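You operate a simulated robot arm through the tools that you are given. There is no shell and no other tool.

Carry out the task below with a simulated robot arm. There is one attempt and no reset: what you move stays moved.

Task
Brush the onion skins out of the blue crate on the tilt stand.
Fine: tilt the crate up first and lay it flat afterwards; use the red brush and put it back. Set down upright: red brush. What is to be rubbed or washed off counts as gone when no trace of it is left.

Only the result counts: the job must be done as asked and must still hold three seconds after the hand-in. Knocking over, shifting, dropping, spilling or breaking anything else fails it.

Robot
A 6-joint arm with a two-finger parallel gripper, fixed in place. Base frame: the origin is on the floor under the middle of its stand, x ahead of it, y to its left, z up; the work surface is at about z = 880. Readings come in mm, rad, newtons and seconds.
With the tool pointing down near the work surface it reaches from about 260 to 660 mm from the base axis. Its first joint turns from -1.152 to 1.152 rad. Payload 2.9 kg.
The tool frame sits at the grasp point between the pads (the TCP): z along the fingers, y along the line on which they close. The tips reach 30 mm beyond it. Largest opening 110 mm; finger width 20, thickness 10; the body of the gripper, 48 by 112 mm, starts 55 mm behind the TCP.
Orientation is told as [roll, pitch, yaw] about the base's x, y, z axes, in that order, counted from this pose: with the fingers straight down and closing along the base's y, the tool's x points along the base's -x, its y along +y and its z along -z.

Tools
- The arm moves only by the tool play_rows. Its argument "targets" is a list of rows, each a list of 7 numbers: the turn, a rotation vector about the tool's x, y, z in units of 4 degrees (1.0 is 4 degrees), then the shift along the tool's x, y, z in units of 20 mm (1.0 is 20 mm), then the closure, from 0 (fully open) to 1 (shut). In form: [[wx, wy, wz, dx, dy, dz, fingers], ...]. A call has 1 to 20 rows; each row shifts and turns the commanded pose from where the row before left it, along the tool's axes as they then stand. A call with a number of a shift or a turn outside -1 to 1 is refused whole. A row lasts 0.2 s, in which the tool goes at most 50 mm and 0.15 rad; a call with a longer step from one row to the next is refused whole, and so is a gripper value outside its range. Where a pose cannot be reached the arm comes as near as it can. A force on the tool above 90 N (or 10 N above the force at the start of the call, whichever is more), or a blocked arm, ends the call early, and 0.2 s more pass. The fingers move at their own pace (about 108 mm/s each) and stop on an object; they squeeze with about 42 N. The grip force told is the motor's: it shows also when the fingers shut on nothing. Time passes only in rows, and 0.2 s behind the last, so rows that do not move let the fingers close. The reply holds the time, the measured pose of the TCP, the force on the tool along the base axes, the opening and the grip force, in the units named above and with some noise, with the torque about the TCP (base axes, N m) and any sound that the robot's microphone picked up.
- Cameras (640 x 400 px; columns grow to the right, rows downward): "scene" is fixed at [77.7, 431.8, 1385]; the picture's right is [-0.76, -0.65, 0.00], its down [-0.37, 0.43, -0.82] and it looks along [0.54, -0.62, -0.57] (base axes); focal length 214 px, centre (320, 200). "wrist" rides on the gripper at [72, 17, -103] in the tool frame; the picture's right is [-0.23, 0.97, 0.00], its down [-0.76, -0.18, -0.62] and it looks along [-0.61, -0.14, 0.78] (tool axes); focal length 222 px, centre (320, 200). There is no depth. A picture from a camera that has moved, and an enlarged one, comes with that camera's place and axes in the base frame and with its lens.
- get_image(camera): a new picture of that camera. It takes no simulated time.
- inspect(camera, box): a new picture of the part [left, top, right, bottom] of that camera's present view, enlarged. It takes no simulated time.
- sign_off(): hands the job in; it is judged then, once.

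Places have to be worked out from the pictures, the camera data and where the tool is seen. Open the gripper and draw the arm clear of the work before you hand the job in, unless the task says otherwise.

The tools are called after "Emit:" as a command line: name --pt "numbers of a row" for each row, then --argument value for the rest, lists and objects as JSON in quotes. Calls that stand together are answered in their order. play_rows: Moves the arm, as the interface text tells. Its arguments: {"type":"object","properties":{"targets":{"type":"array"}},"required":["targets"]} The other tools are called the same way: get_image (camera) takes a picture; inspect (camera, box) takes an enlarged picture of a part of a camera's view; sign_off () hands the job in.

At the start:

```text
clock: 0.0
position: [381.9, -68.7, 1301.6]
orientation: [0.001, -0.001, 0.0]
force: [0.1, 0.4, -0.3]
moment: [0.0, 0.0, -0.04]
width: 110.0
finger_force: 0.1
```

scene: 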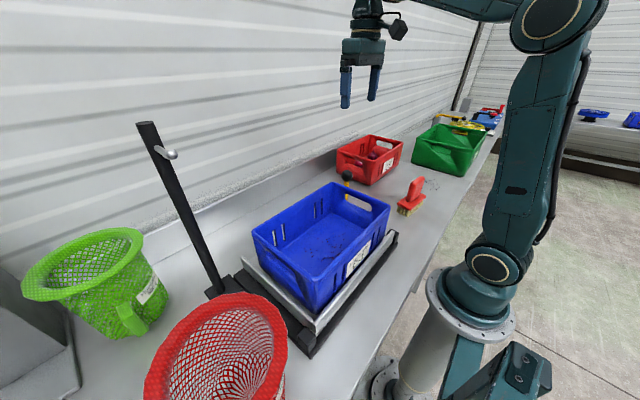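
wrist: 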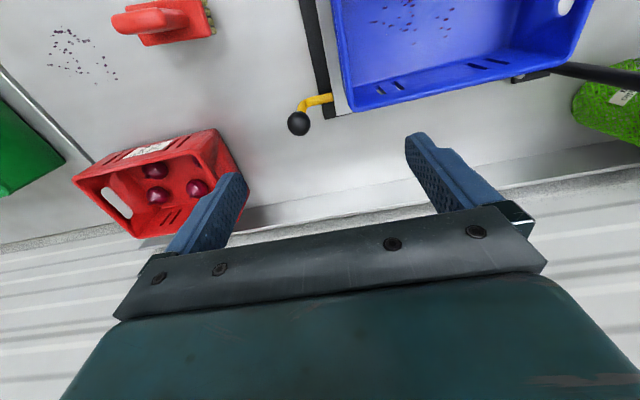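

I start by looking closer at the crate, the tilt stand, and the brush before moving anything.

Emit:
inspect --camera "scene" --box '[200, 110, 440, 360]'

Emit:
inspect --camera "scene" --box '[320, 100, 520, 230]'

Emit:
inspect --camera "wrist" --box '[270, 0, 640, 200]'

Emit:
inspect --camera "wrist" --box '[0, 0, 320, 200]'

Emit:
inspect --camera "scene" --box '[100, 100, 300, 320]'

```text
1.60 times, centred on (320, 235) of scene
camera zoom: at [77.7, 431.8, 1385.0], right [-0.76, -0.65, 0.0], down [-0.37, 0.43, -0.82], along [0.54, -0.62, -0.57], focal length 343 px, centre (320, 144)
```

zoom: 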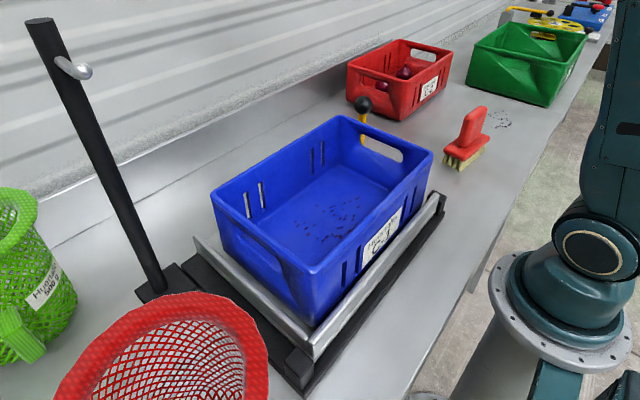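

```text
3.08 times, centred on (420, 165) of scene
camera zoom: at [77.7, 431.8, 1385.0], right [-0.76, -0.65, 0.0], down [-0.37, 0.43, -0.82], along [0.54, -0.62, -0.57], focal length 660 px, centre (12, 308)
```

zoom: 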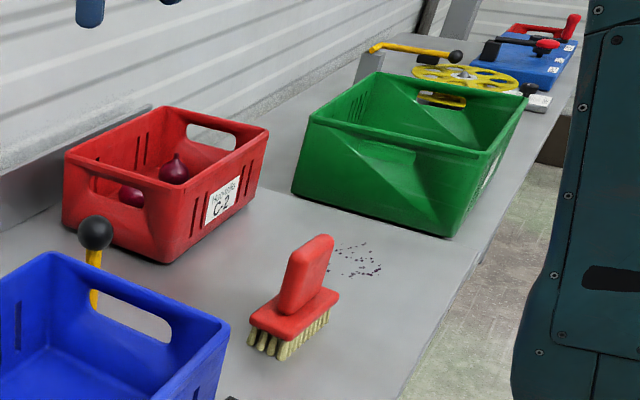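

```text
1.73 times, centred on (455, 100) of wrist
camera zoom: at [309.7, -50.2, 1405.0], right [0.23, 0.97, 0.0], down [0.76, -0.18, 0.62], along [0.61, -0.14, -0.78], focal length 384 px, centre (86, 373)
```

zoom: 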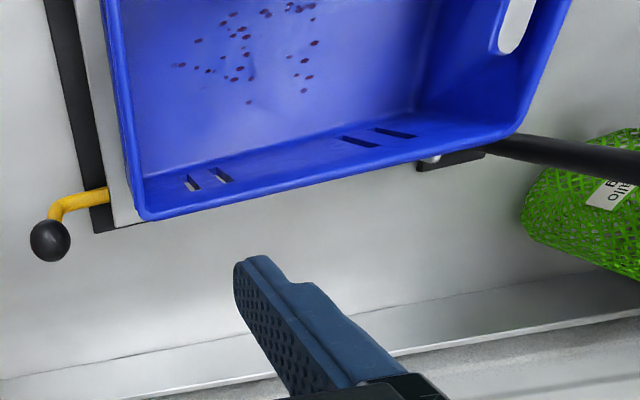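

```text
2.00 times, centred on (160, 100) of wrist
camera zoom: at [309.7, -50.2, 1405.0], right [0.23, 0.97, 0.0], down [0.76, -0.18, 0.62], along [0.61, -0.14, -0.78], focal length 444 px, centre (640, 400)
```

zoom: 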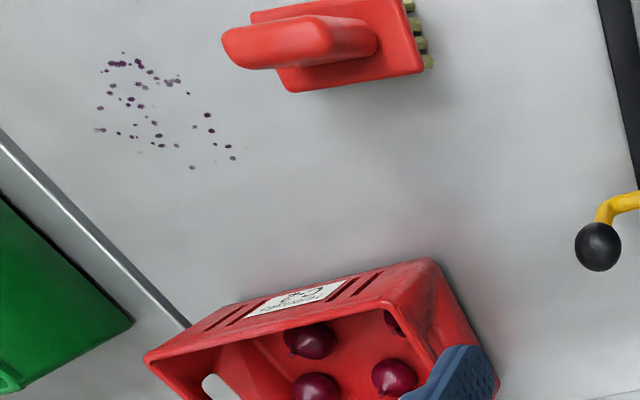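

```text
1.82 times, centred on (200, 210) of scene
camera zoom: at [77.7, 431.8, 1385.0], right [-0.76, -0.65, 0.0], down [-0.37, 0.43, -0.82], along [0.54, -0.62, -0.57], focal length 390 px, centre (538, 182)
```

zoom: 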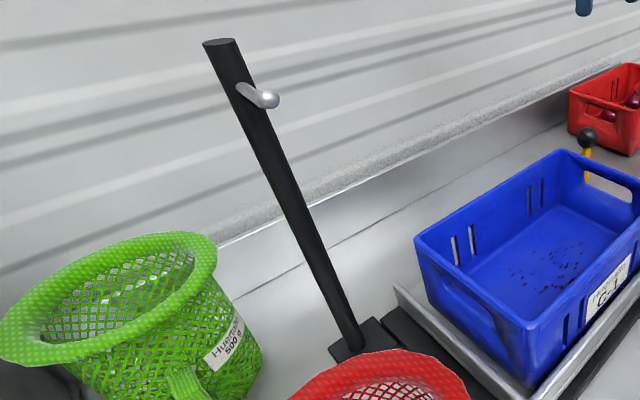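

The blue crate sits roughly at x 240–425, y −36…254, with a yellow lever and black knob at its −y, far side. The brush stands upright near (240, −300). I'll move the wrist camera to look at the lever and stand more closely.

Emit:
play_rows --pt "0 0 0 1 -1 0 0" --pt "0 0 0 1 -1 0 0" --pt "0 0 0 1 -1 0 0" --pt "0 0 0 1 -1 0 0" --pt "0 0 0 1 -1 0 0" --pt "0 0 -1 0 0 0 0" --pt "0 0 -1 0 0 0 0" --pt "0 0 -1 0 0 0 0" --pt "0 0 -1 0 0 0 0" --pt "0 0 -1 0 0 0 0" --pt "0 0 -1 0 0 0 0" --pt "0 0 -1 0 0 0 0"

Emit:
get_image --camera "wrist"

Emit:
get_image --camera "scene"

```text
clock: 2.6
position: [281.2, -167.8, 1302.1]
orientation: [-0.001, -0.003, 0.491]
force: [0.2, 0.5, 0.3]
moment: [0.01, -0.02, -0.02]
width: 110.2
finger_force: 0.0
```

```text
taken
camera wrist: at [210.5, -186.4, 1404.9], right [-0.26, 0.97, 0.0], down [0.75, 0.2, 0.62], along [0.6, 0.16, -0.78], focal length 222 px, centre (320, 200)
```

wrist: 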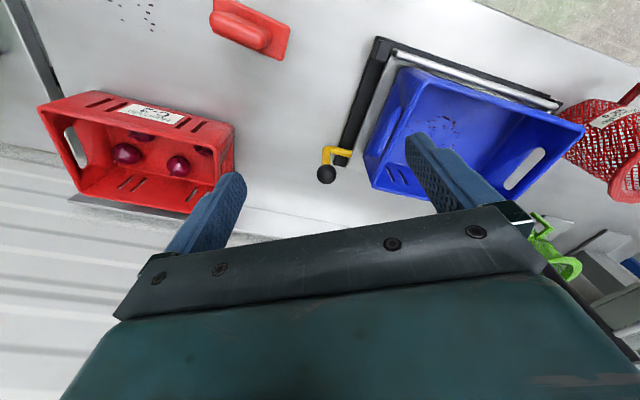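

```text
taken
```

scene: 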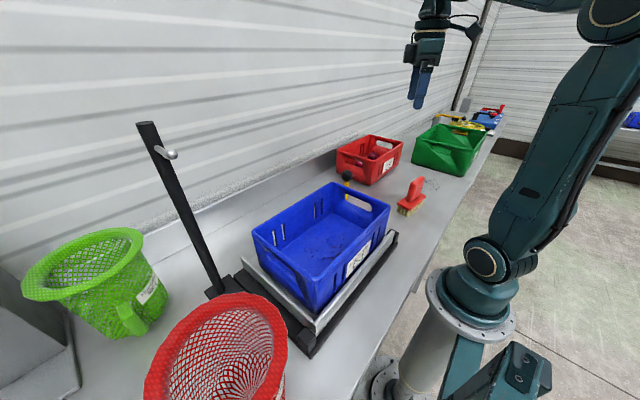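

Emit:
inspect --camera "wrist" --box '[290, 20, 610, 220]'

Emit:
inspect --camera "wrist" --box '[300, 120, 400, 190]'

```text
2.00 times, centred on (450, 120) of wrist
camera zoom: at [210.5, -186.4, 1404.9], right [-0.26, 0.97, 0.0], down [0.75, 0.2, 0.62], along [0.6, 0.16, -0.78], focal length 444 px, centre (60, 360)
```

zoom: 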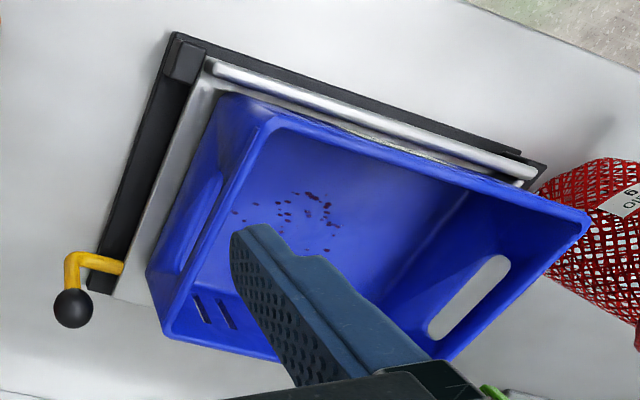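

```text
5.71 times, centred on (350, 155) of wrist
camera zoom: at [210.5, -186.4, 1404.9], right [-0.26, 0.97, 0.0], down [0.75, 0.2, 0.62], along [0.6, 0.16, -0.78], focal length 1269 px, centre (149, 457)
```

zoom: 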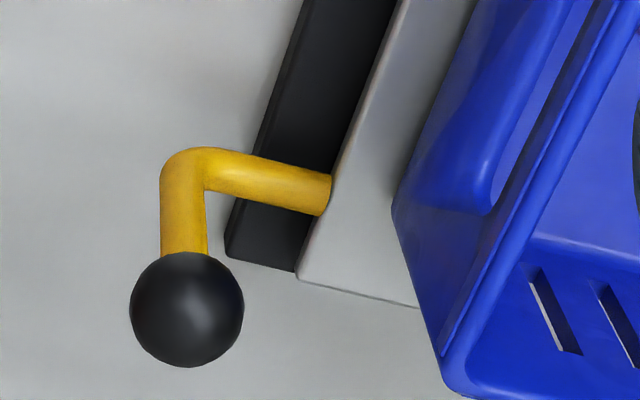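

The lever is a yellow rod fixed to the grey tray's −y edge near its +x end, and a hinge seems to run along the −x side. I look closer at the frame corners to find the hinge and any latch.

Emit:
inspect --camera "scene" --box '[200, 230, 360, 360]'

Emit:
inspect --camera "scene" --box '[320, 160, 420, 270]'

Emit:
inspect --camera "scene" --box '[120, 110, 220, 310]'

Emit:
inspect --camera "wrist" --box '[350, 20, 450, 90]'

Emit:
inspect --camera "wrist" --box '[500, 70, 640, 160]'

```text
3.08 times, centred on (280, 295) of scene
camera zoom: at [77.7, 431.8, 1385.0], right [-0.76, -0.65, 0.0], down [-0.37, 0.43, -0.82], along [0.54, -0.62, -0.57], focal length 660 px, centre (443, -92)
```

zoom: 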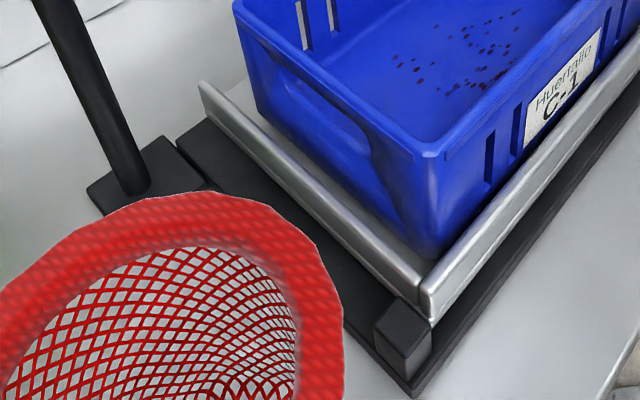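

```text
3.64 times, centred on (370, 215) of scene
camera zoom: at [77.7, 431.8, 1385.0], right [-0.76, -0.65, 0.0], down [-0.37, 0.43, -0.82], along [0.54, -0.62, -0.57], focal length 780 px, centre (138, 146)
```

zoom: 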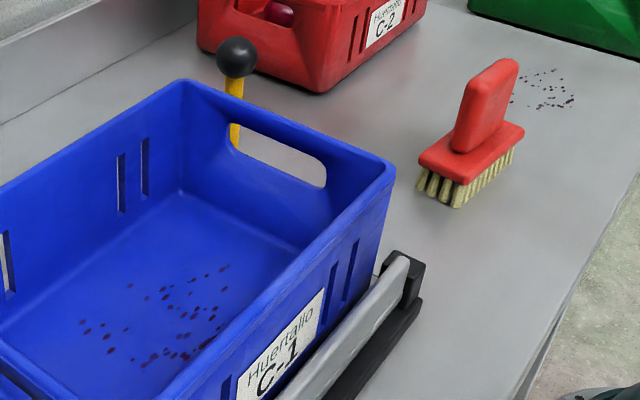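

```text
2.00 times, centred on (170, 210) of scene
camera zoom: at [77.7, 431.8, 1385.0], right [-0.76, -0.65, 0.0], down [-0.37, 0.43, -0.82], along [0.54, -0.62, -0.57], focal length 429 px, centre (620, 180)
```

zoom: 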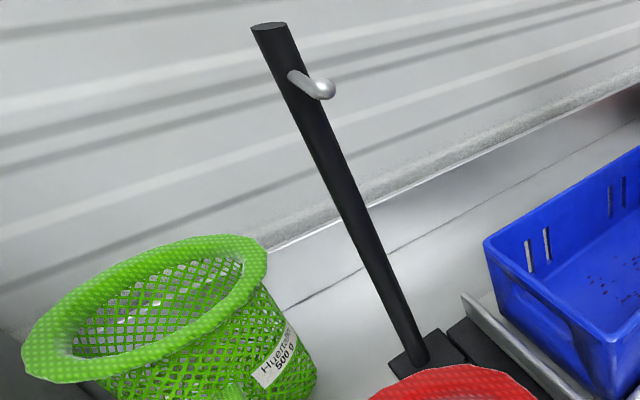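

```text
5.71 times, centred on (400, 55) of wrist
camera zoom: at [210.5, -186.4, 1404.9], right [-0.26, 0.97, 0.0], down [0.75, 0.2, 0.62], along [0.6, 0.16, -0.78], focal length 1269 px, centre (-137, 1029)
```

zoom: 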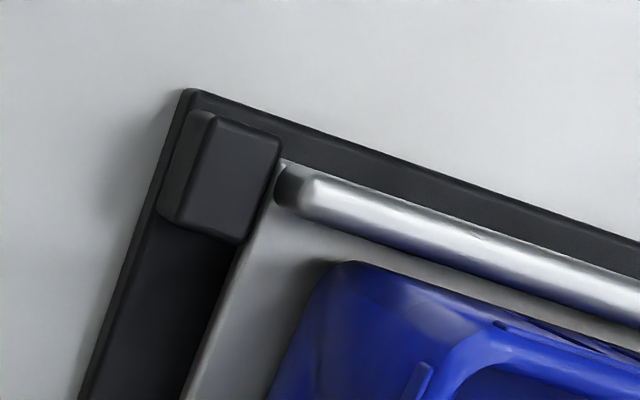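

```text
4.44 times, centred on (570, 115) of wrist
camera zoom: at [210.5, -186.4, 1404.9], right [-0.26, 0.97, 0.0], down [0.75, 0.2, 0.62], along [0.6, 0.16, -0.78], focal length 987 px, centre (-791, 578)
```

zoom: 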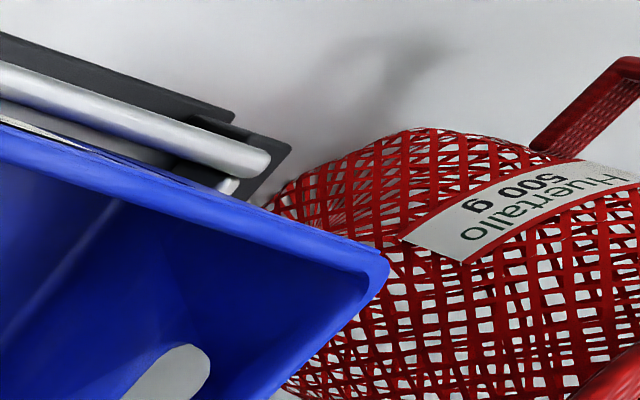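

The hinge is along the −x edge (pillow blocks at about x≈218), and the knob is at about (427, −116, 1037). I'll square up the tool and move above the knob with the gripper partly closed to clear the crate wall.

Emit:
play_rows --pt "0 0 1 0 0 0 0.36" --pt "0 0 1 0 0 0 0.36" --pt "0 0 1 0 0 0 0.36" --pt "0 0 1 0 0 0 0.36" --pt "0 0 1 0 0 0 0.36" --pt "0 0 1 0 0 0 0.36" --pt "0 0 1 0 0 0 0.36" --pt "0 0 0 -0.91 0.325 0.8875 0.36" --pt "0 0 0 -0.91 0.325 0.8875 0.36" --pt "0 0 0 -0.91 0.325 0.8875 0.36" --pt "0 0 0 -0.91 0.325 0.8875 0.36" --pt "0 0 0 -0.91 0.325 0.8875 0.36" --pt "0 0 0 -0.91 0.325 0.8875 0.36" --pt "0 0 0 -0.91 0.325 0.8875 0.36" --pt "0 0 0 -0.91 0.325 0.8875 0.36"

Emit:
get_image --camera "wrist"

Emit:
inspect --camera "scene" --box '[280, 60, 440, 220]'

```text
clock: 5.8
position: [426.6, -116.6, 1160.9]
orientation: [0.002, -0.001, 0.002]
force: [0.8, 0.3, 0.4]
moment: [0.0, 0.0, 0.0]
width: 70.3
finger_force: 0.1
```

```text
taken
camera wrist: at [353.9, -98.3, 1263.4], right [0.23, 0.97, 0.0], down [0.76, -0.18, 0.62], along [0.61, -0.14, -0.78], focal length 222 px, centre (320, 200)
```

wrist: 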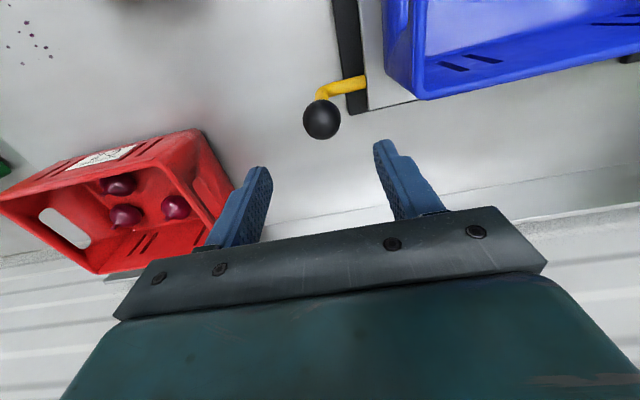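

```text
2.50 times, centred on (360, 140) of scene
camera zoom: at [77.7, 431.8, 1385.0], right [-0.76, -0.65, 0.0], down [-0.37, 0.43, -0.82], along [0.54, -0.62, -0.57], focal length 536 px, centre (220, 350)
```

zoom: 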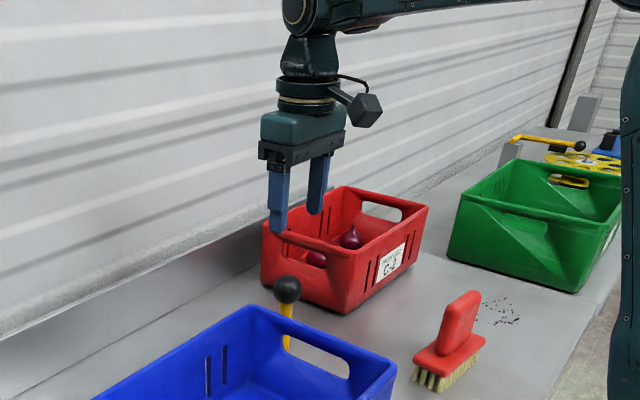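

The knob is between the open fingers in plan, at about (424, −113, 1044). I lower onto it and close the fingers along y so the ball can pivot between the pads.

Emit:
play_rows --pt "0 0 0 0.13 0.18 0.98 0.36" --pt "0 0 0 0 0 0.98 0.36" --pt "0 0 0 0 0 0.98 0.36" --pt "0 0 0 0 0 0.98 0.36" --pt "0 0 0 0 0 0.98 0.36" --pt "0 0 0 0 0 0.98 0.36" --pt "0 0 0 0 0 0 0.36"

Emit:
get_image --camera "wrist"

Emit:
inspect --camera "scene" --box '[300, 110, 400, 210]'

```text
clock: 7.4
position: [424.3, -110.5, 1041.8]
orientation: [0.002, 0.0, 0.0]
force: [-0.9, -0.2, 0.2]
moment: [-0.04, 0.01, -0.03]
width: 70.3
finger_force: 0.0
```

```text
taken
camera wrist: at [352.9, -93.1, 1145.2], right [0.23, 0.97, 0.0], down [0.76, -0.18, 0.62], along [0.61, -0.14, -0.78], focal length 222 px, centre (320, 200)
```

wrist: 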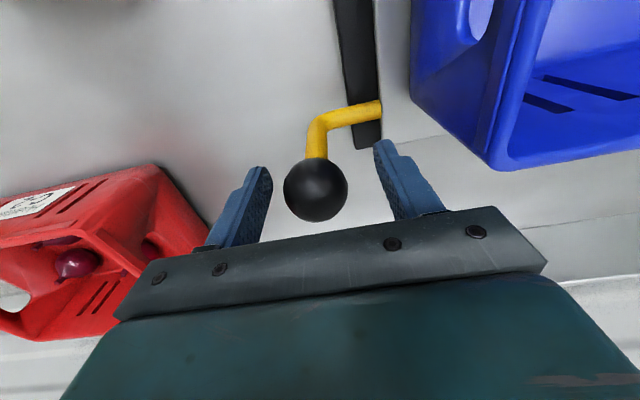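

```text
4.00 times, centred on (350, 160) of scene
camera zoom: at [77.7, 431.8, 1385.0], right [-0.76, -0.65, 0.0], down [-0.37, 0.43, -0.82], along [0.54, -0.62, -0.57], focal length 858 px, centre (200, 360)
```

zoom: 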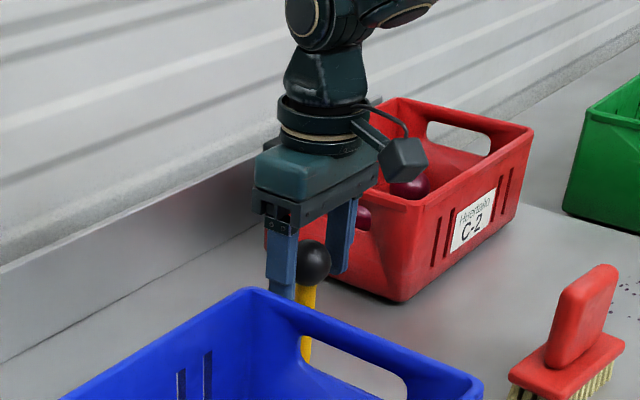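

The ball sits right at the TCP point in the wrist picture. I close the fingers on it now.

Emit:
play_rows --pt "0 0 0 0 -0.11 0 0.36" --pt "0 0 0 0 0 0 1" --pt "0 0 0 0 0 0 1" --pt "0 0 0 0 0 0 1"

Emit:
get_image --camera "wrist"

```text
clock: 8.4
position: [425.0, -114.1, 1042.8]
orientation: [0.0, -0.001, -0.001]
force: [0.0, -10.7, -1.6]
moment: [-0.17, -0.16, -0.07]
width: 39.4
finger_force: 45.0
```

```text
taken
camera wrist: at [352.5, -96.7, 1145.5], right [0.23, 0.97, 0.0], down [0.76, -0.18, 0.62], along [0.61, -0.14, -0.78], focal length 222 px, centre (320, 200)
```

wrist: 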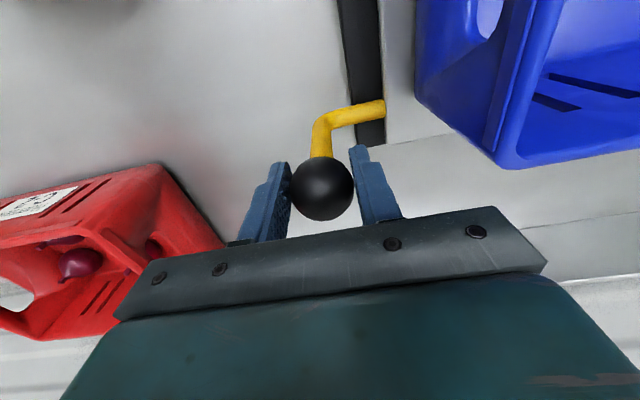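

The ball is gripped (width 39.4). I ease the sideways load slightly, then start lifting along the arc about the −x hinge in small steps, watching the force.

Emit:
play_rows --pt "0 0 0 0 -0.1 0 1" --pt "0 0 0 0.26 0 -0.43 1" --pt "0 0 0 0.27 0 -0.42 1" --pt "0 0 0 0.28 0 -0.41 1"

Emit:
get_image --camera "wrist"

Emit:
get_image --camera "scene"

```text
clock: 9.4
position: [409.9, -115.2, 1067.9]
orientation: [0.003, -0.003, 0.004]
force: [10.5, 15.0, -8.5]
moment: [0.18, -1.24, 0.12]
width: 39.4
finger_force: 45.2
```

```text
taken
camera wrist: at [336.7, -97.4, 1170.4], right [0.22, 0.97, 0.0], down [0.76, -0.18, 0.62], along [0.61, -0.14, -0.78], focal length 222 px, centre (320, 200)
```

wrist: 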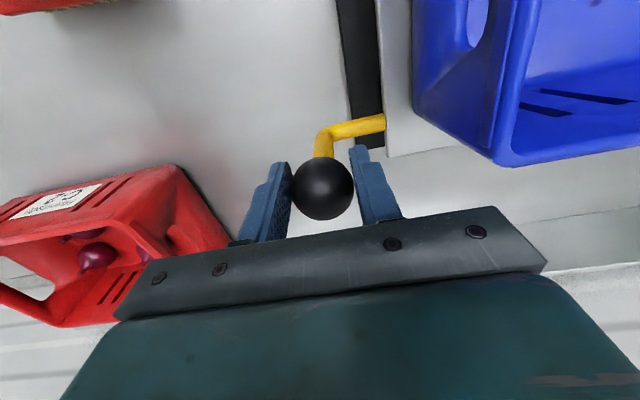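

```text
taken
```

scene: 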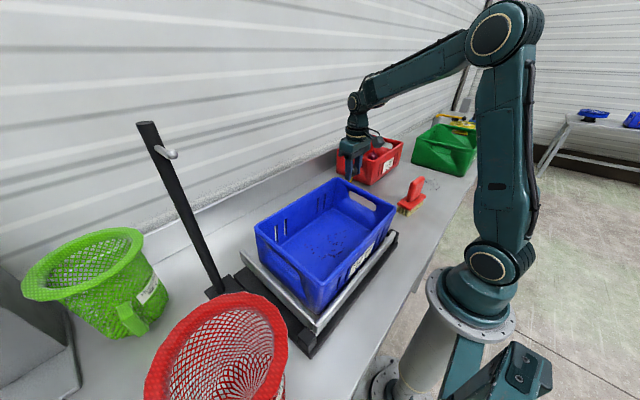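

The tray tilts with the knob as expected, hinge on the −x side. I continue the arc in small steps and ease the sideways load.

Emit:
play_rows --pt "0 0 0 0.29 0.06 -0.43 1" --pt "0 0 0 0.34 0 -0.41 1" --pt "0 0 0 0.355 0 -0.39 1" --pt "0 0 0 0.375 0 -0.375 1"

```text
clock: 10.4
position: [381.2, -115.5, 1100.8]
orientation: [0.001, -0.001, 0.001]
force: [7.8, 13.6, -2.4]
moment: [0.17, -1.1, 0.08]
width: 39.2
finger_force: 45.3
```

Forces stay low, so the arc is right. I continue to around 27° tilt and check the picture.

Emit:
play_rows --pt "0 0 0 0.37 0.06 -0.35 1" --pt "0 0 0 0.395 0 -0.34 1" --pt "0 0 0 0.425 0 -0.32 1" --pt "0 0 0 0.43 0 -0.305 1"

Emit:
get_image --camera "scene"

Emit:
get_image --camera "wrist"

```text
clock: 11.4
position: [348.7, -115.0, 1126.6]
orientation: [0.0, 0.002, -0.003]
force: [0.7, -0.3, 0.3]
moment: [-0.02, -0.01, 0.04]
width: 0.1
finger_force: 38.0
```

```text
taken
```

scene: 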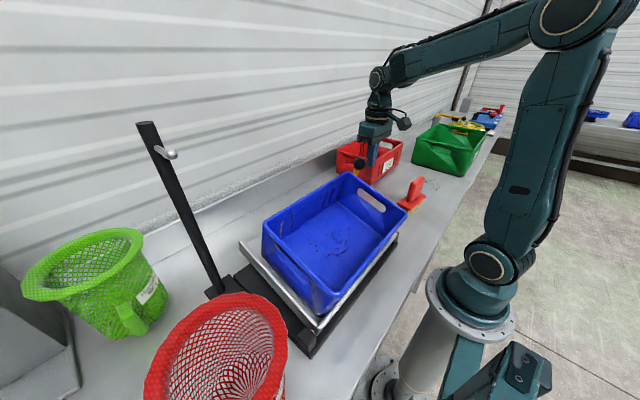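

```text
taken
camera wrist: at [277.0, -96.2, 1229.4], right [0.23, 0.97, 0.0], down [0.76, -0.18, 0.62], along [0.61, -0.14, -0.78], focal length 222 px, centre (320, 200)
```

wrist: 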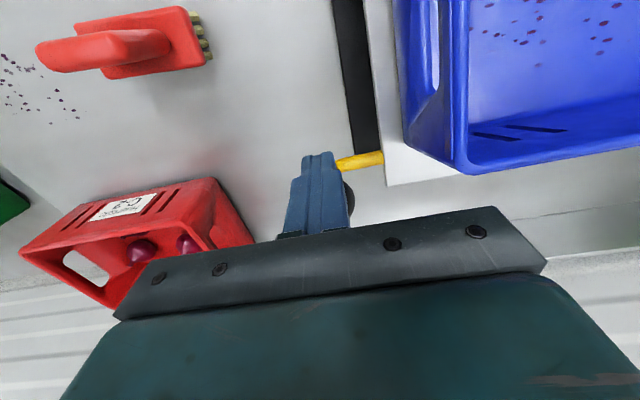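

The knob slipped out of the pads, but the crate seems to have stayed tilted at about 17°. I open the fingers, back off upward and check whether the tilt holds by itself.

Emit:
play_rows --pt "0 0 0 0.3 0 -0.5 1" --pt "0 0 0 0 0 -1 0.36" --pt "0 0 0 0 0 -1 0.36" --pt "0 0 0 0 0 0 0.36" --pt "0 0 0 0 0 0 0.36"

Emit:
get_image --camera "wrist"

Emit:
inspect --camera "scene" --box '[220, 130, 440, 340]'

Emit:
inspect --camera "scene" --box '[220, 220, 340, 340]'

```text
clock: 12.6
position: [341.8, -114.6, 1175.7]
orientation: [0.001, -0.002, -0.001]
force: [-0.1, 0.0, -0.5]
moment: [0.02, -0.03, 0.01]
width: 70.5
finger_force: 0.1
```

```text
taken
camera wrist: at [270.3, -96.1, 1279.2], right [0.23, 0.97, 0.0], down [0.76, -0.18, 0.62], along [0.61, -0.14, -0.78], focal length 222 px, centre (320, 200)
```

wrist: 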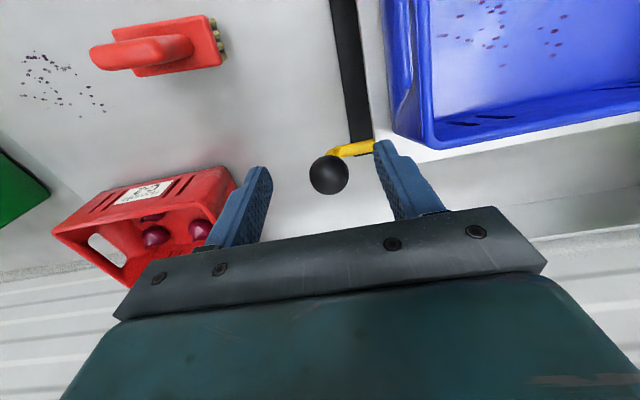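

```text
1.90 times, centred on (330, 235) of scene
camera zoom: at [77.7, 431.8, 1385.0], right [-0.76, -0.65, 0.0], down [-0.37, 0.43, -0.82], along [0.54, -0.62, -0.57], focal length 408 px, centre (301, 133)
```

zoom: 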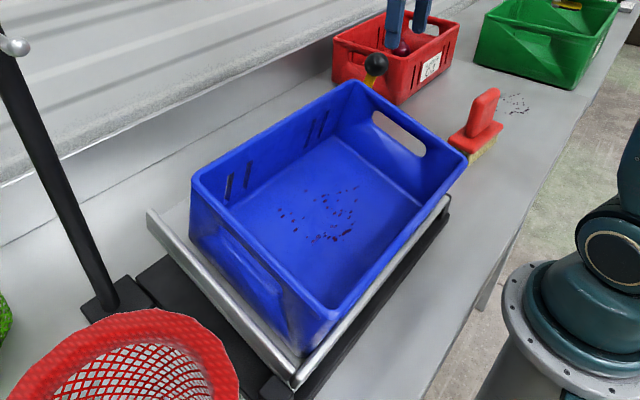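

```text
3.33 times, centred on (280, 280) of scene
camera zoom: at [77.7, 431.8, 1385.0], right [-0.76, -0.65, 0.0], down [-0.37, 0.43, -0.82], along [0.54, -0.62, -0.57], focal length 715 px, centre (453, -67)
```

zoom: 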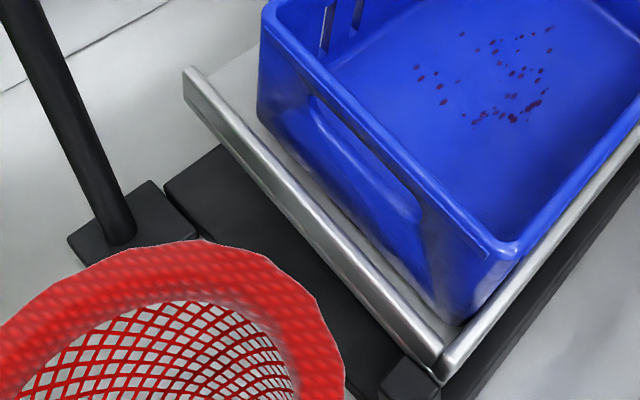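

The tray holds its tilt of roughly 16° by itself, with the knob now at about (384, −114, 1097). I re-grip the knob to see whether the tilt goes further, this time turning the tool along with the tray.

Emit:
play_rows --pt "0 0 0 -1 0 0 0.36" --pt "0 0 0 -1 0.03 0 0.36" --pt "0 0 0 -0.1 0 0.8 0.36" --pt "0 0 0 0 0 0.8 0.36" --pt "0 0 0 0 0 0.8 0.36" --pt "0 0 0 0 0 0.8 0.36" --pt "0 0 0 0 0 0.73 0.36" --pt "0 0 0 0 0 0 0.36"

Emit:
get_image --camera "wrist"

```text
clock: 14.4
position: [384.6, -114.6, 1096.0]
orientation: [0.001, 0.001, 0.001]
force: [-0.2, -0.3, 1.5]
moment: [0.0, 0.01, 0.01]
width: 70.1
finger_force: 0.2
```

```text
taken
camera wrist: at [313.4, -96.3, 1199.5], right [0.23, 0.97, 0.0], down [0.76, -0.18, 0.62], along [0.61, -0.14, -0.78], focal length 222 px, centre (320, 200)
```

wrist: 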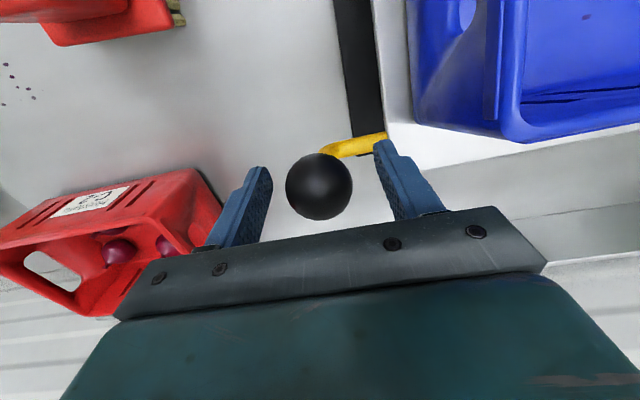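

The ball is again centred at the TCP. I close on it and take one small step along the arc to feel for a stop.

Emit:
play_rows --pt "0 0 0 0 0 0 1" --pt "0 0 0 0 0 0 1" --pt "0 0 0 0 0 0 1" --pt "0 0 0 0 0 0 1"

Emit:
play_rows --pt "0 -0.6 0 0.36 0 -0.355 1"

Emit:
play_rows --pt "0 -0.6 0 0.36 0 -0.355 1"

```text
clock: 15.4
position: [385.3, -114.9, 1096.7]
orientation: [0.001, -0.002, -0.002]
force: [-2.2, -10.0, -4.4]
moment: [-0.15, -0.54, -0.09]
width: 39.7
finger_force: 45.3
```

```text
clock: 15.8
position: [377.0, -114.6, 1103.2]
orientation: [0.002, -0.041, 0.0]
force: [-5.4, -9.6, -7.8]
moment: [-0.38, -0.29, -0.09]
width: 39.5
finger_force: 44.8
```

```text
clock: 16.2
position: [373.3, -115.8, 1110.9]
orientation: [0.001, -0.085, 0.001]
force: [16.1, -8.2, -25.3]
moment: [-0.01, 0.05, -0.02]
width: 39.2
finger_force: 45.2
```

The resistance just rose to about 29 N against the motion; it may be a stop. I take a half step more to tell a stop from friction.

Emit:
play_rows --pt "0 -0.3 0 0.15 0 -0.15 1"

Emit:
inspect --camera "scene" --box '[220, 130, 440, 340]'

Emit:
get_image --camera "wrist"

```text
clock: 16.6
position: [368.6, -114.5, 1113.3]
orientation: [0.0, -0.111, -0.001]
force: [22.6, -9.5, -19.3]
moment: [-0.12, 0.15, -0.04]
width: 39.3
finger_force: 44.8
```

```text
1.90 times, centred on (330, 235) of scene
camera zoom: at [78.7, 431.4, 1385.0], right [-0.76, -0.65, 0.0], down [-0.37, 0.43, -0.82], along [0.54, -0.62, -0.57], focal length 408 px, centre (301, 133)
```

zoom: 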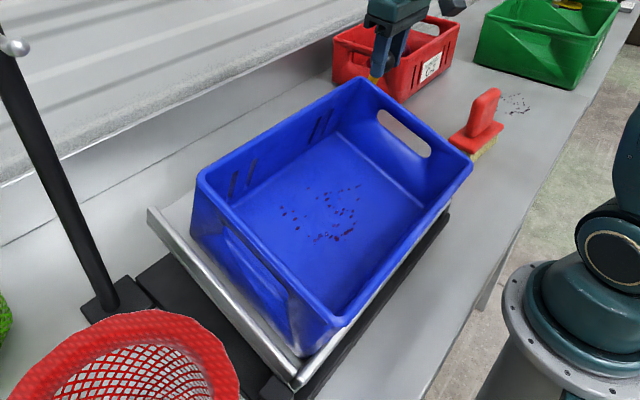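

```text
taken
camera wrist: at [286.1, -96.9, 1208.9], right [0.23, 0.97, 0.02], down [0.69, -0.18, 0.7], along [0.69, -0.14, -0.71], focal length 222 px, centre (320, 200)
```

wrist: 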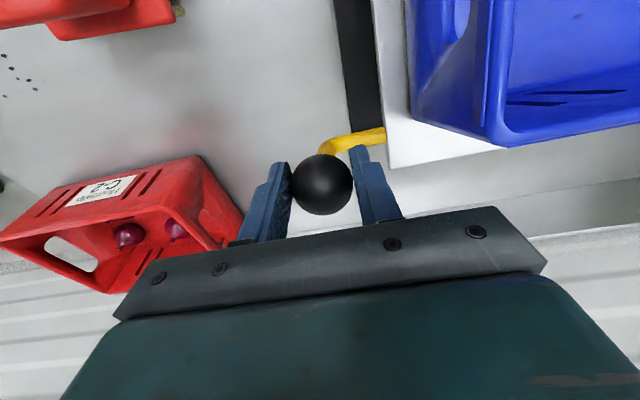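

I compare the tray and crate positions more closely to see whether the tray is still moving or stopped.

Emit:
inspect --camera "scene" --box '[220, 220, 340, 340]'

Emit:
inspect --camera "wrist" --box '[280, 80, 540, 240]'

Emit:
inspect --camera "scene" --box '[320, 130, 420, 270]'

```text
3.33 times, centred on (280, 280) of scene
camera zoom: at [78.7, 431.4, 1385.0], right [-0.76, -0.65, 0.0], down [-0.37, 0.43, -0.82], along [0.54, -0.62, -0.57], focal length 715 px, centre (453, -67)
```

zoom: 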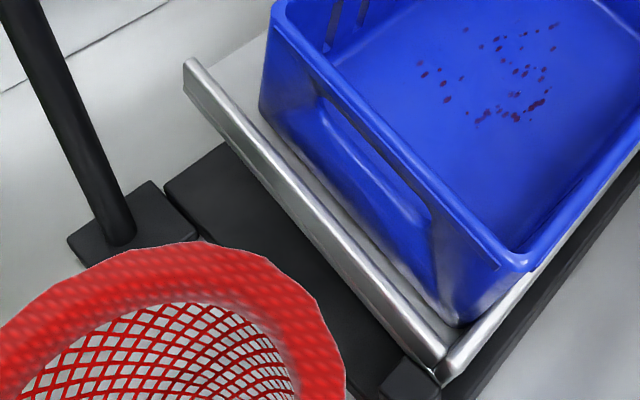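

```text
2.46 times, centred on (410, 160) of wrist
camera zoom: at [286.1, -96.9, 1208.9], right [0.23, 0.97, 0.02], down [0.69, -0.18, 0.7], along [0.69, -0.14, -0.71], focal length 547 px, centre (98, 298)
```

zoom: 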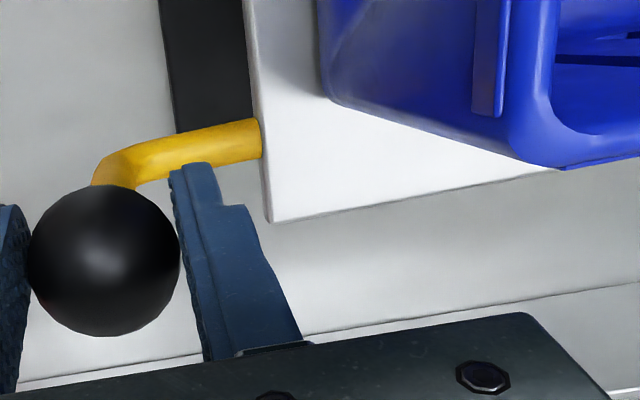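

```text
2.86 times, centred on (370, 200) of scene
camera zoom: at [78.7, 431.4, 1385.0], right [-0.76, -0.65, 0.0], down [-0.37, 0.43, -0.82], along [0.54, -0.62, -0.57], focal length 613 px, centre (177, 200)
```

zoom: 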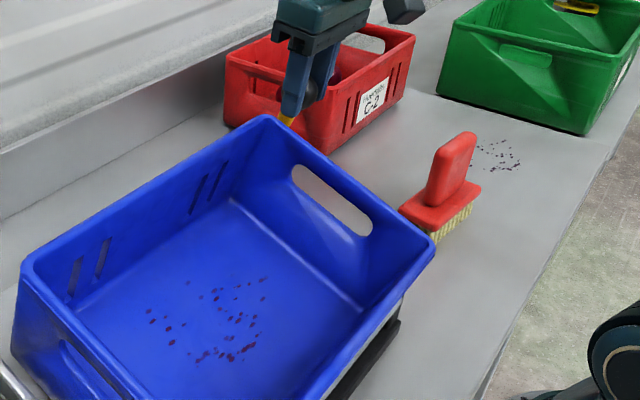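

The tray did follow by another ~2.5°, so it isn't a rigid stop yet. I continue with one more small step.

Emit:
play_rows --pt "0 -0.3 0 0.18 0 -0.18 1"

Emit:
play_rows --pt "0 -0.3 0 0.18 0 -0.18 1"

```text
clock: 17.0
position: [364.1, -116.4, 1117.6]
orientation: [-0.001, -0.128, 0.001]
force: [21.4, -9.4, -17.4]
moment: [-0.11, 0.34, -0.04]
width: 39.4
finger_force: 44.9
```

```text
clock: 17.4
position: [356.4, -114.1, 1118.4]
orientation: [0.004, -0.137, -0.005]
force: [-12.0, -7.5, -6.0]
moment: [0.45, -0.95, 0.02]
width: 33.4
finger_force: 43.5
```

The width dropped to 33 mm: the ball is slipping out of the pads. I look before doing anything else.

Emit:
get_image --camera "wrist"

Emit:
inspect --camera "scene" --box '[220, 130, 440, 340]'

```text
taken
camera wrist: at [270.8, -96.8, 1211.4], right [0.23, 0.97, 0.03], down [0.67, -0.18, 0.72], along [0.71, -0.14, -0.69], focal length 222 px, centre (320, 200)
```

wrist: 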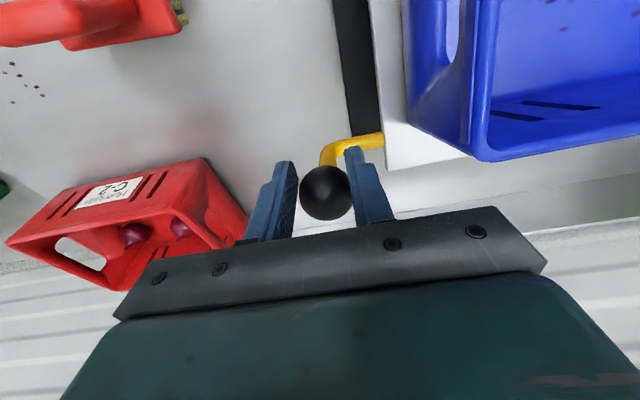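

```text
1.90 times, centred on (330, 235) of scene
camera zoom: at [77.4, 431.4, 1385.1], right [-0.76, -0.65, 0.0], down [-0.37, 0.43, -0.82], along [0.54, -0.62, -0.57], focal length 408 px, centre (301, 133)
```

zoom: 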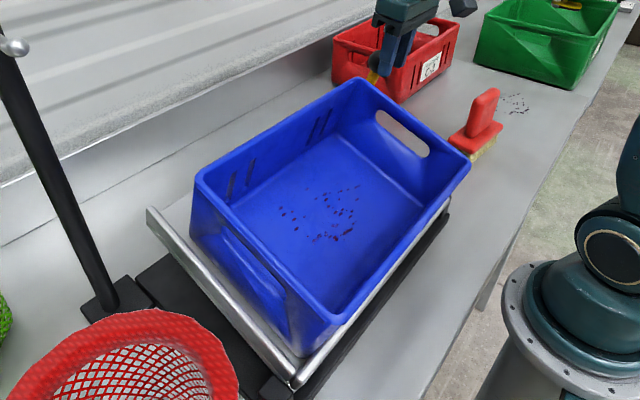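

The tray seems to have sprung back a little, which suggests a stop at about 17–18°. I release the ball, back off along the tool axis and measure where the tray rests.

Emit:
play_rows --pt "0 0 0 0 0 0 0.36" --pt "0 0 0 0 0 0 0.36" --pt "0 0 0 0 0 -1 0.36" --pt "0 0.5 0 0 0 -1 0.36" --pt "0 0.5 0 0 0 -1 0.36" --pt "0 0.5 0 0 0 -1 0.36" --pt "0 0.4 0 0 0 0 0.36" --pt "0 0 0 0 0 0 0.36"

Emit:
get_image --camera "wrist"

Emit:
inspect --camera "scene" --box '[220, 130, 440, 340]'

Emit:
inspect --camera "scene" --box '[220, 220, 340, 340]'

```text
clock: 19.2
position: [348.4, -113.9, 1200.0]
orientation: [0.002, -0.014, 0.0]
force: [0.6, 0.3, 0.3]
moment: [-0.05, -0.01, 0.01]
width: 70.3
finger_force: 0.0
```

```text
taken
camera wrist: at [276.1, -96.1, 1301.5], right [0.23, 0.97, 0.0], down [0.75, -0.18, 0.63], along [0.62, -0.14, -0.77], focal length 222 px, centre (320, 200)
```

wrist: 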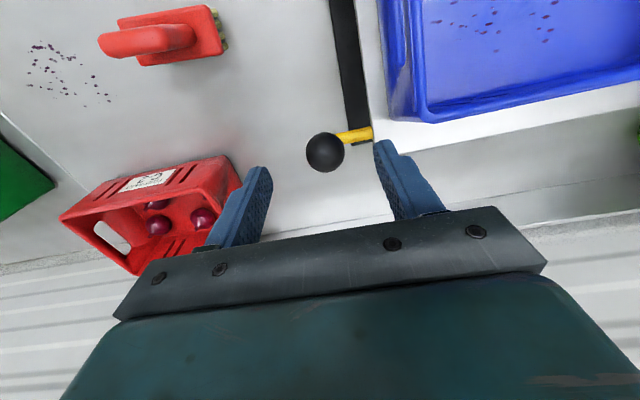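

```text
1.90 times, centred on (330, 235) of scene
camera zoom: at [77.7, 431.8, 1385.0], right [-0.76, -0.65, 0.0], down [-0.37, 0.43, -0.82], along [0.54, -0.62, -0.57], focal length 408 px, centre (301, 133)
```

zoom: 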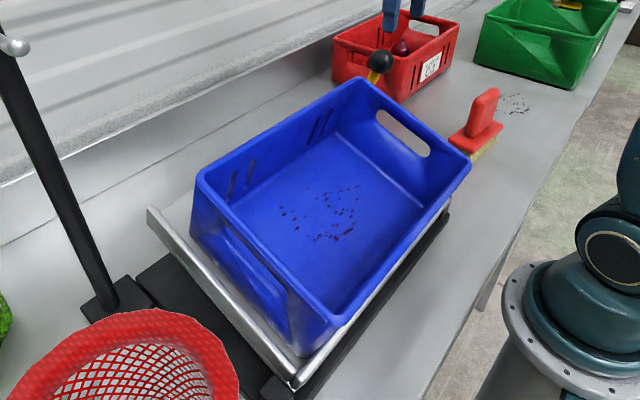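

```text
3.33 times, centred on (280, 280) of scene
camera zoom: at [77.7, 431.8, 1385.0], right [-0.76, -0.65, 0.0], down [-0.37, 0.43, -0.82], along [0.54, -0.62, -0.57], focal length 715 px, centre (453, -67)
```

zoom: 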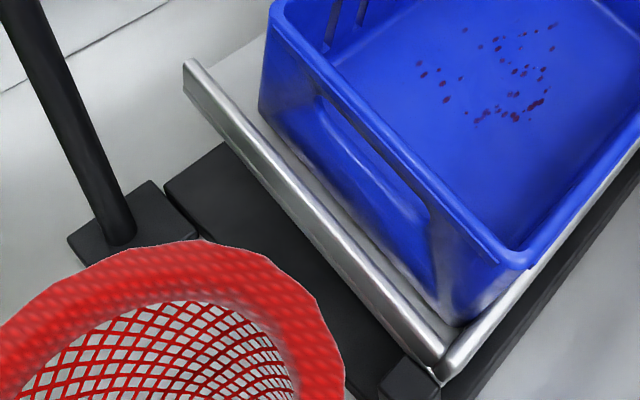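

The tray now rests about 2° higher (≈18°) than after the first try, and it holds. To make sure it is at its stop, I'll put closed fingers behind the knob (+x side) and gently push it toward −x.

Emit:
play_rows --pt "0 0.2 0 -0.8 0 0 1" --pt "0 0 0 -0.8 0 0 1" --pt "0 0 0 -0.8 0 0 1" --pt "0 0 0 -0.8 0 0 1" --pt "0 0 0 0 0 1 1" --pt "0 0 0 0 0 1 1" --pt "0 0 0 0 0 1 1" --pt "0 0 0 0 0 1 1" --pt "0 0 0 0 0 1 1" --pt "0 0 0 0 0 0 1"

Emit:
get_image --camera "wrist"

Emit:
inspect --camera "scene" --box '[320, 110, 420, 190]'

```text
clock: 21.4
position: [412.9, -115.0, 1098.3]
orientation: [0.004, -0.001, 0.0]
force: [0.2, -0.4, 0.3]
moment: [0.01, -0.02, -0.03]
width: 0.4
finger_force: 38.4
```

```text
taken
camera wrist: at [341.2, -96.0, 1200.8], right [0.23, 0.97, 0.0], down [0.76, -0.18, 0.62], along [0.61, -0.14, -0.78], focal length 222 px, centre (320, 200)
```

wrist: 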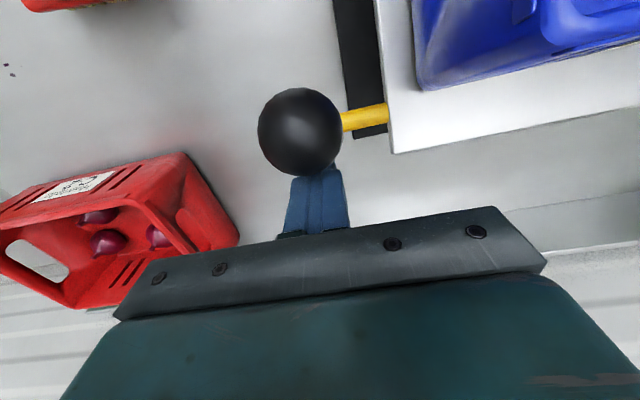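

```text
5.00 times, centred on (370, 150) of scene
camera zoom: at [77.7, 431.8, 1385.0], right [-0.76, -0.65, 0.0], down [-0.37, 0.43, -0.82], along [0.54, -0.62, -0.57], focal length 1072 px, centre (70, 450)
```

zoom: 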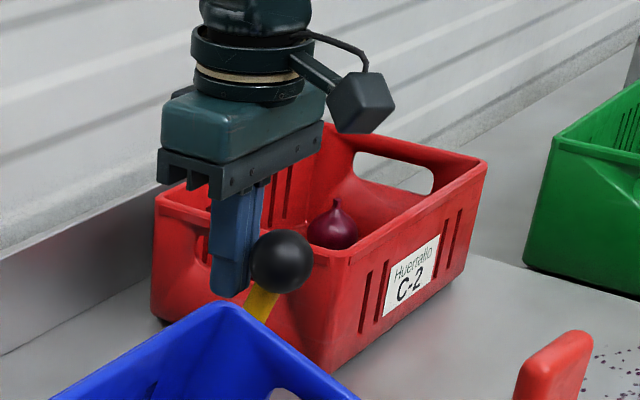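

The finger is right behind the ball (ball at ≈(378, −114, 1100)). I push toward −x in small steps and watch the x force.

Emit:
play_rows --pt "0 0 0 0.2 0 0 1" --pt "0 0 0 0.2 0 0 1"

Emit:
play_rows --pt "0 0 0 0.15 0 0 1"

Emit:
play_rows --pt "0 0 0 0.15 0 0 1"

```text
clock: 22.0
position: [408.4, -114.3, 1100.4]
orientation: [-0.002, -0.01, 0.001]
force: [22.7, 1.1, -2.1]
moment: [-0.01, -0.46, 0.01]
width: 0.0
finger_force: 37.5
```

```text
clock: 22.4
position: [408.1, -114.7, 1100.3]
orientation: [-0.003, -0.018, 0.003]
force: [46.7, -2.4, -7.1]
moment: [0.06, -0.37, 0.13]
width: 0.1
finger_force: 37.5
```

```text
clock: 22.8
position: [408.2, -113.4, 1099.8]
orientation: [-0.006, -0.026, 0.005]
force: [66.9, 3.7, -14.3]
moment: [0.0, -0.06, 0.07]
width: 0.0
finger_force: 37.4
```

Force rose to 67 N with no motion, so the tray is at its rigid end stop and properly tilted up. I back off, rise, and go to look at the red brush from above.

Emit:
play_rows --pt "0 0 0 -0.6 0 0 1" --pt "0 0 0 -0.6 0 0 1" --pt "0 0 0 0 0 -1 1" --pt "0 0 0 0 0 -1 1" --pt "0 0 0 0 0 -1 1" --pt "0 0 0 0 0 -1 0.5" --pt "0 0 0 0 0 -1 0" --pt "0 0 0 0 0 -1 0" --pt "0 0 0 1 -1 0 0" --pt "0 0 0 1 -1 0 0" --pt "0 0 0 1 -1 0 0" --pt "0 0 0 1 -1 0 0" --pt "0 0 0 1 -1 0 0" --pt "0 0 0 1 -1 0 0" --pt "0 0 0 1 0 0 0" --pt "0 0 0 0 0 0 0"

Emit:
get_image --camera "wrist"

Emit:
inspect --camera "scene" --box '[220, 130, 440, 340]'

Emit:
inspect --camera "scene" --box '[380, 160, 460, 230]'

```text
clock: 26.2
position: [283.7, -232.6, 1219.8]
orientation: [0.003, -0.003, 0.001]
force: [-0.6, 0.8, -0.2]
moment: [0.0, -0.04, -0.01]
width: 110.0
finger_force: 0.1
```

```text
taken
camera wrist: at [212.7, -215.4, 1322.9], right [0.23, 0.97, 0.0], down [0.76, -0.18, 0.62], along [0.61, -0.14, -0.78], focal length 222 px, centre (320, 200)
```

wrist: 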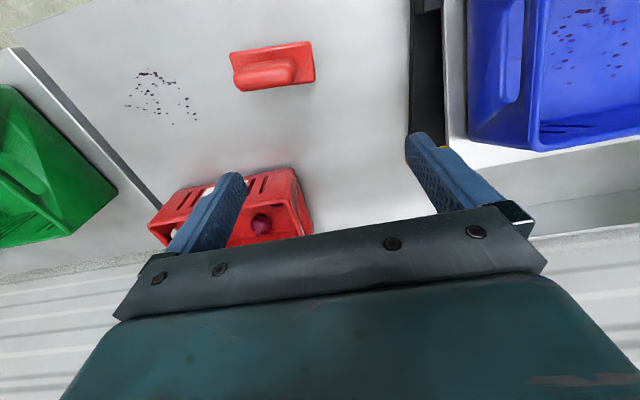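

```text
1.90 times, centred on (330, 235) of scene
camera zoom: at [77.7, 431.8, 1385.0], right [-0.76, -0.65, 0.0], down [-0.37, 0.43, -0.82], along [0.54, -0.62, -0.57], focal length 408 px, centre (301, 133)
```

zoom: 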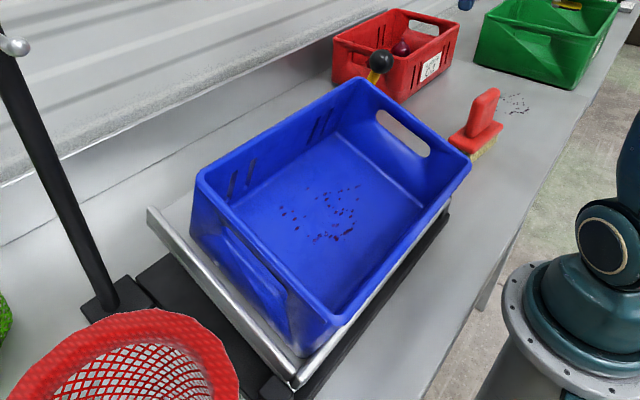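

```text
5.71 times, centred on (420, 195) of scene
camera zoom: at [77.7, 431.8, 1385.0], right [-0.76, -0.65, 0.0], down [-0.37, 0.43, -0.82], along [0.54, -0.62, -0.57], focal length 1226 px, centre (-251, 229)
```

zoom: 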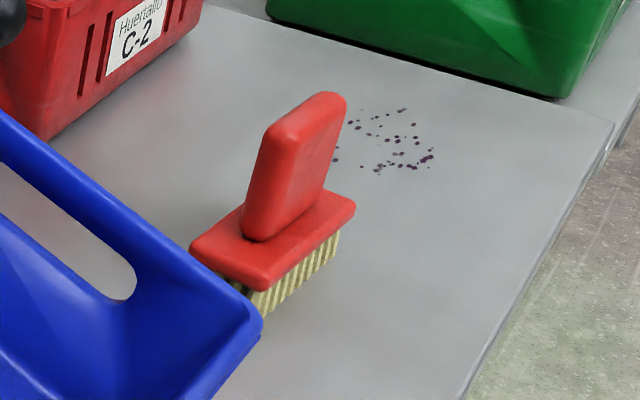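

Emit:
inspect --camera "wrist" --box '[210, 20, 340, 110]'

```text
4.44 times, centred on (275, 65) of wrist
camera zoom: at [212.7, -215.4, 1322.9], right [0.23, 0.97, 0.0], down [0.76, -0.18, 0.62], along [0.61, -0.14, -0.78], focal length 987 px, centre (520, 800)
```

zoom: 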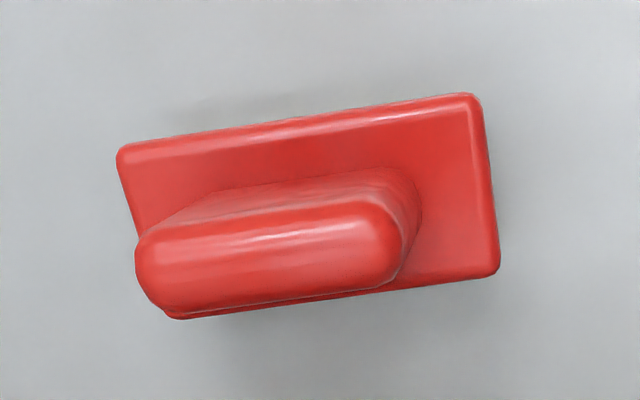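

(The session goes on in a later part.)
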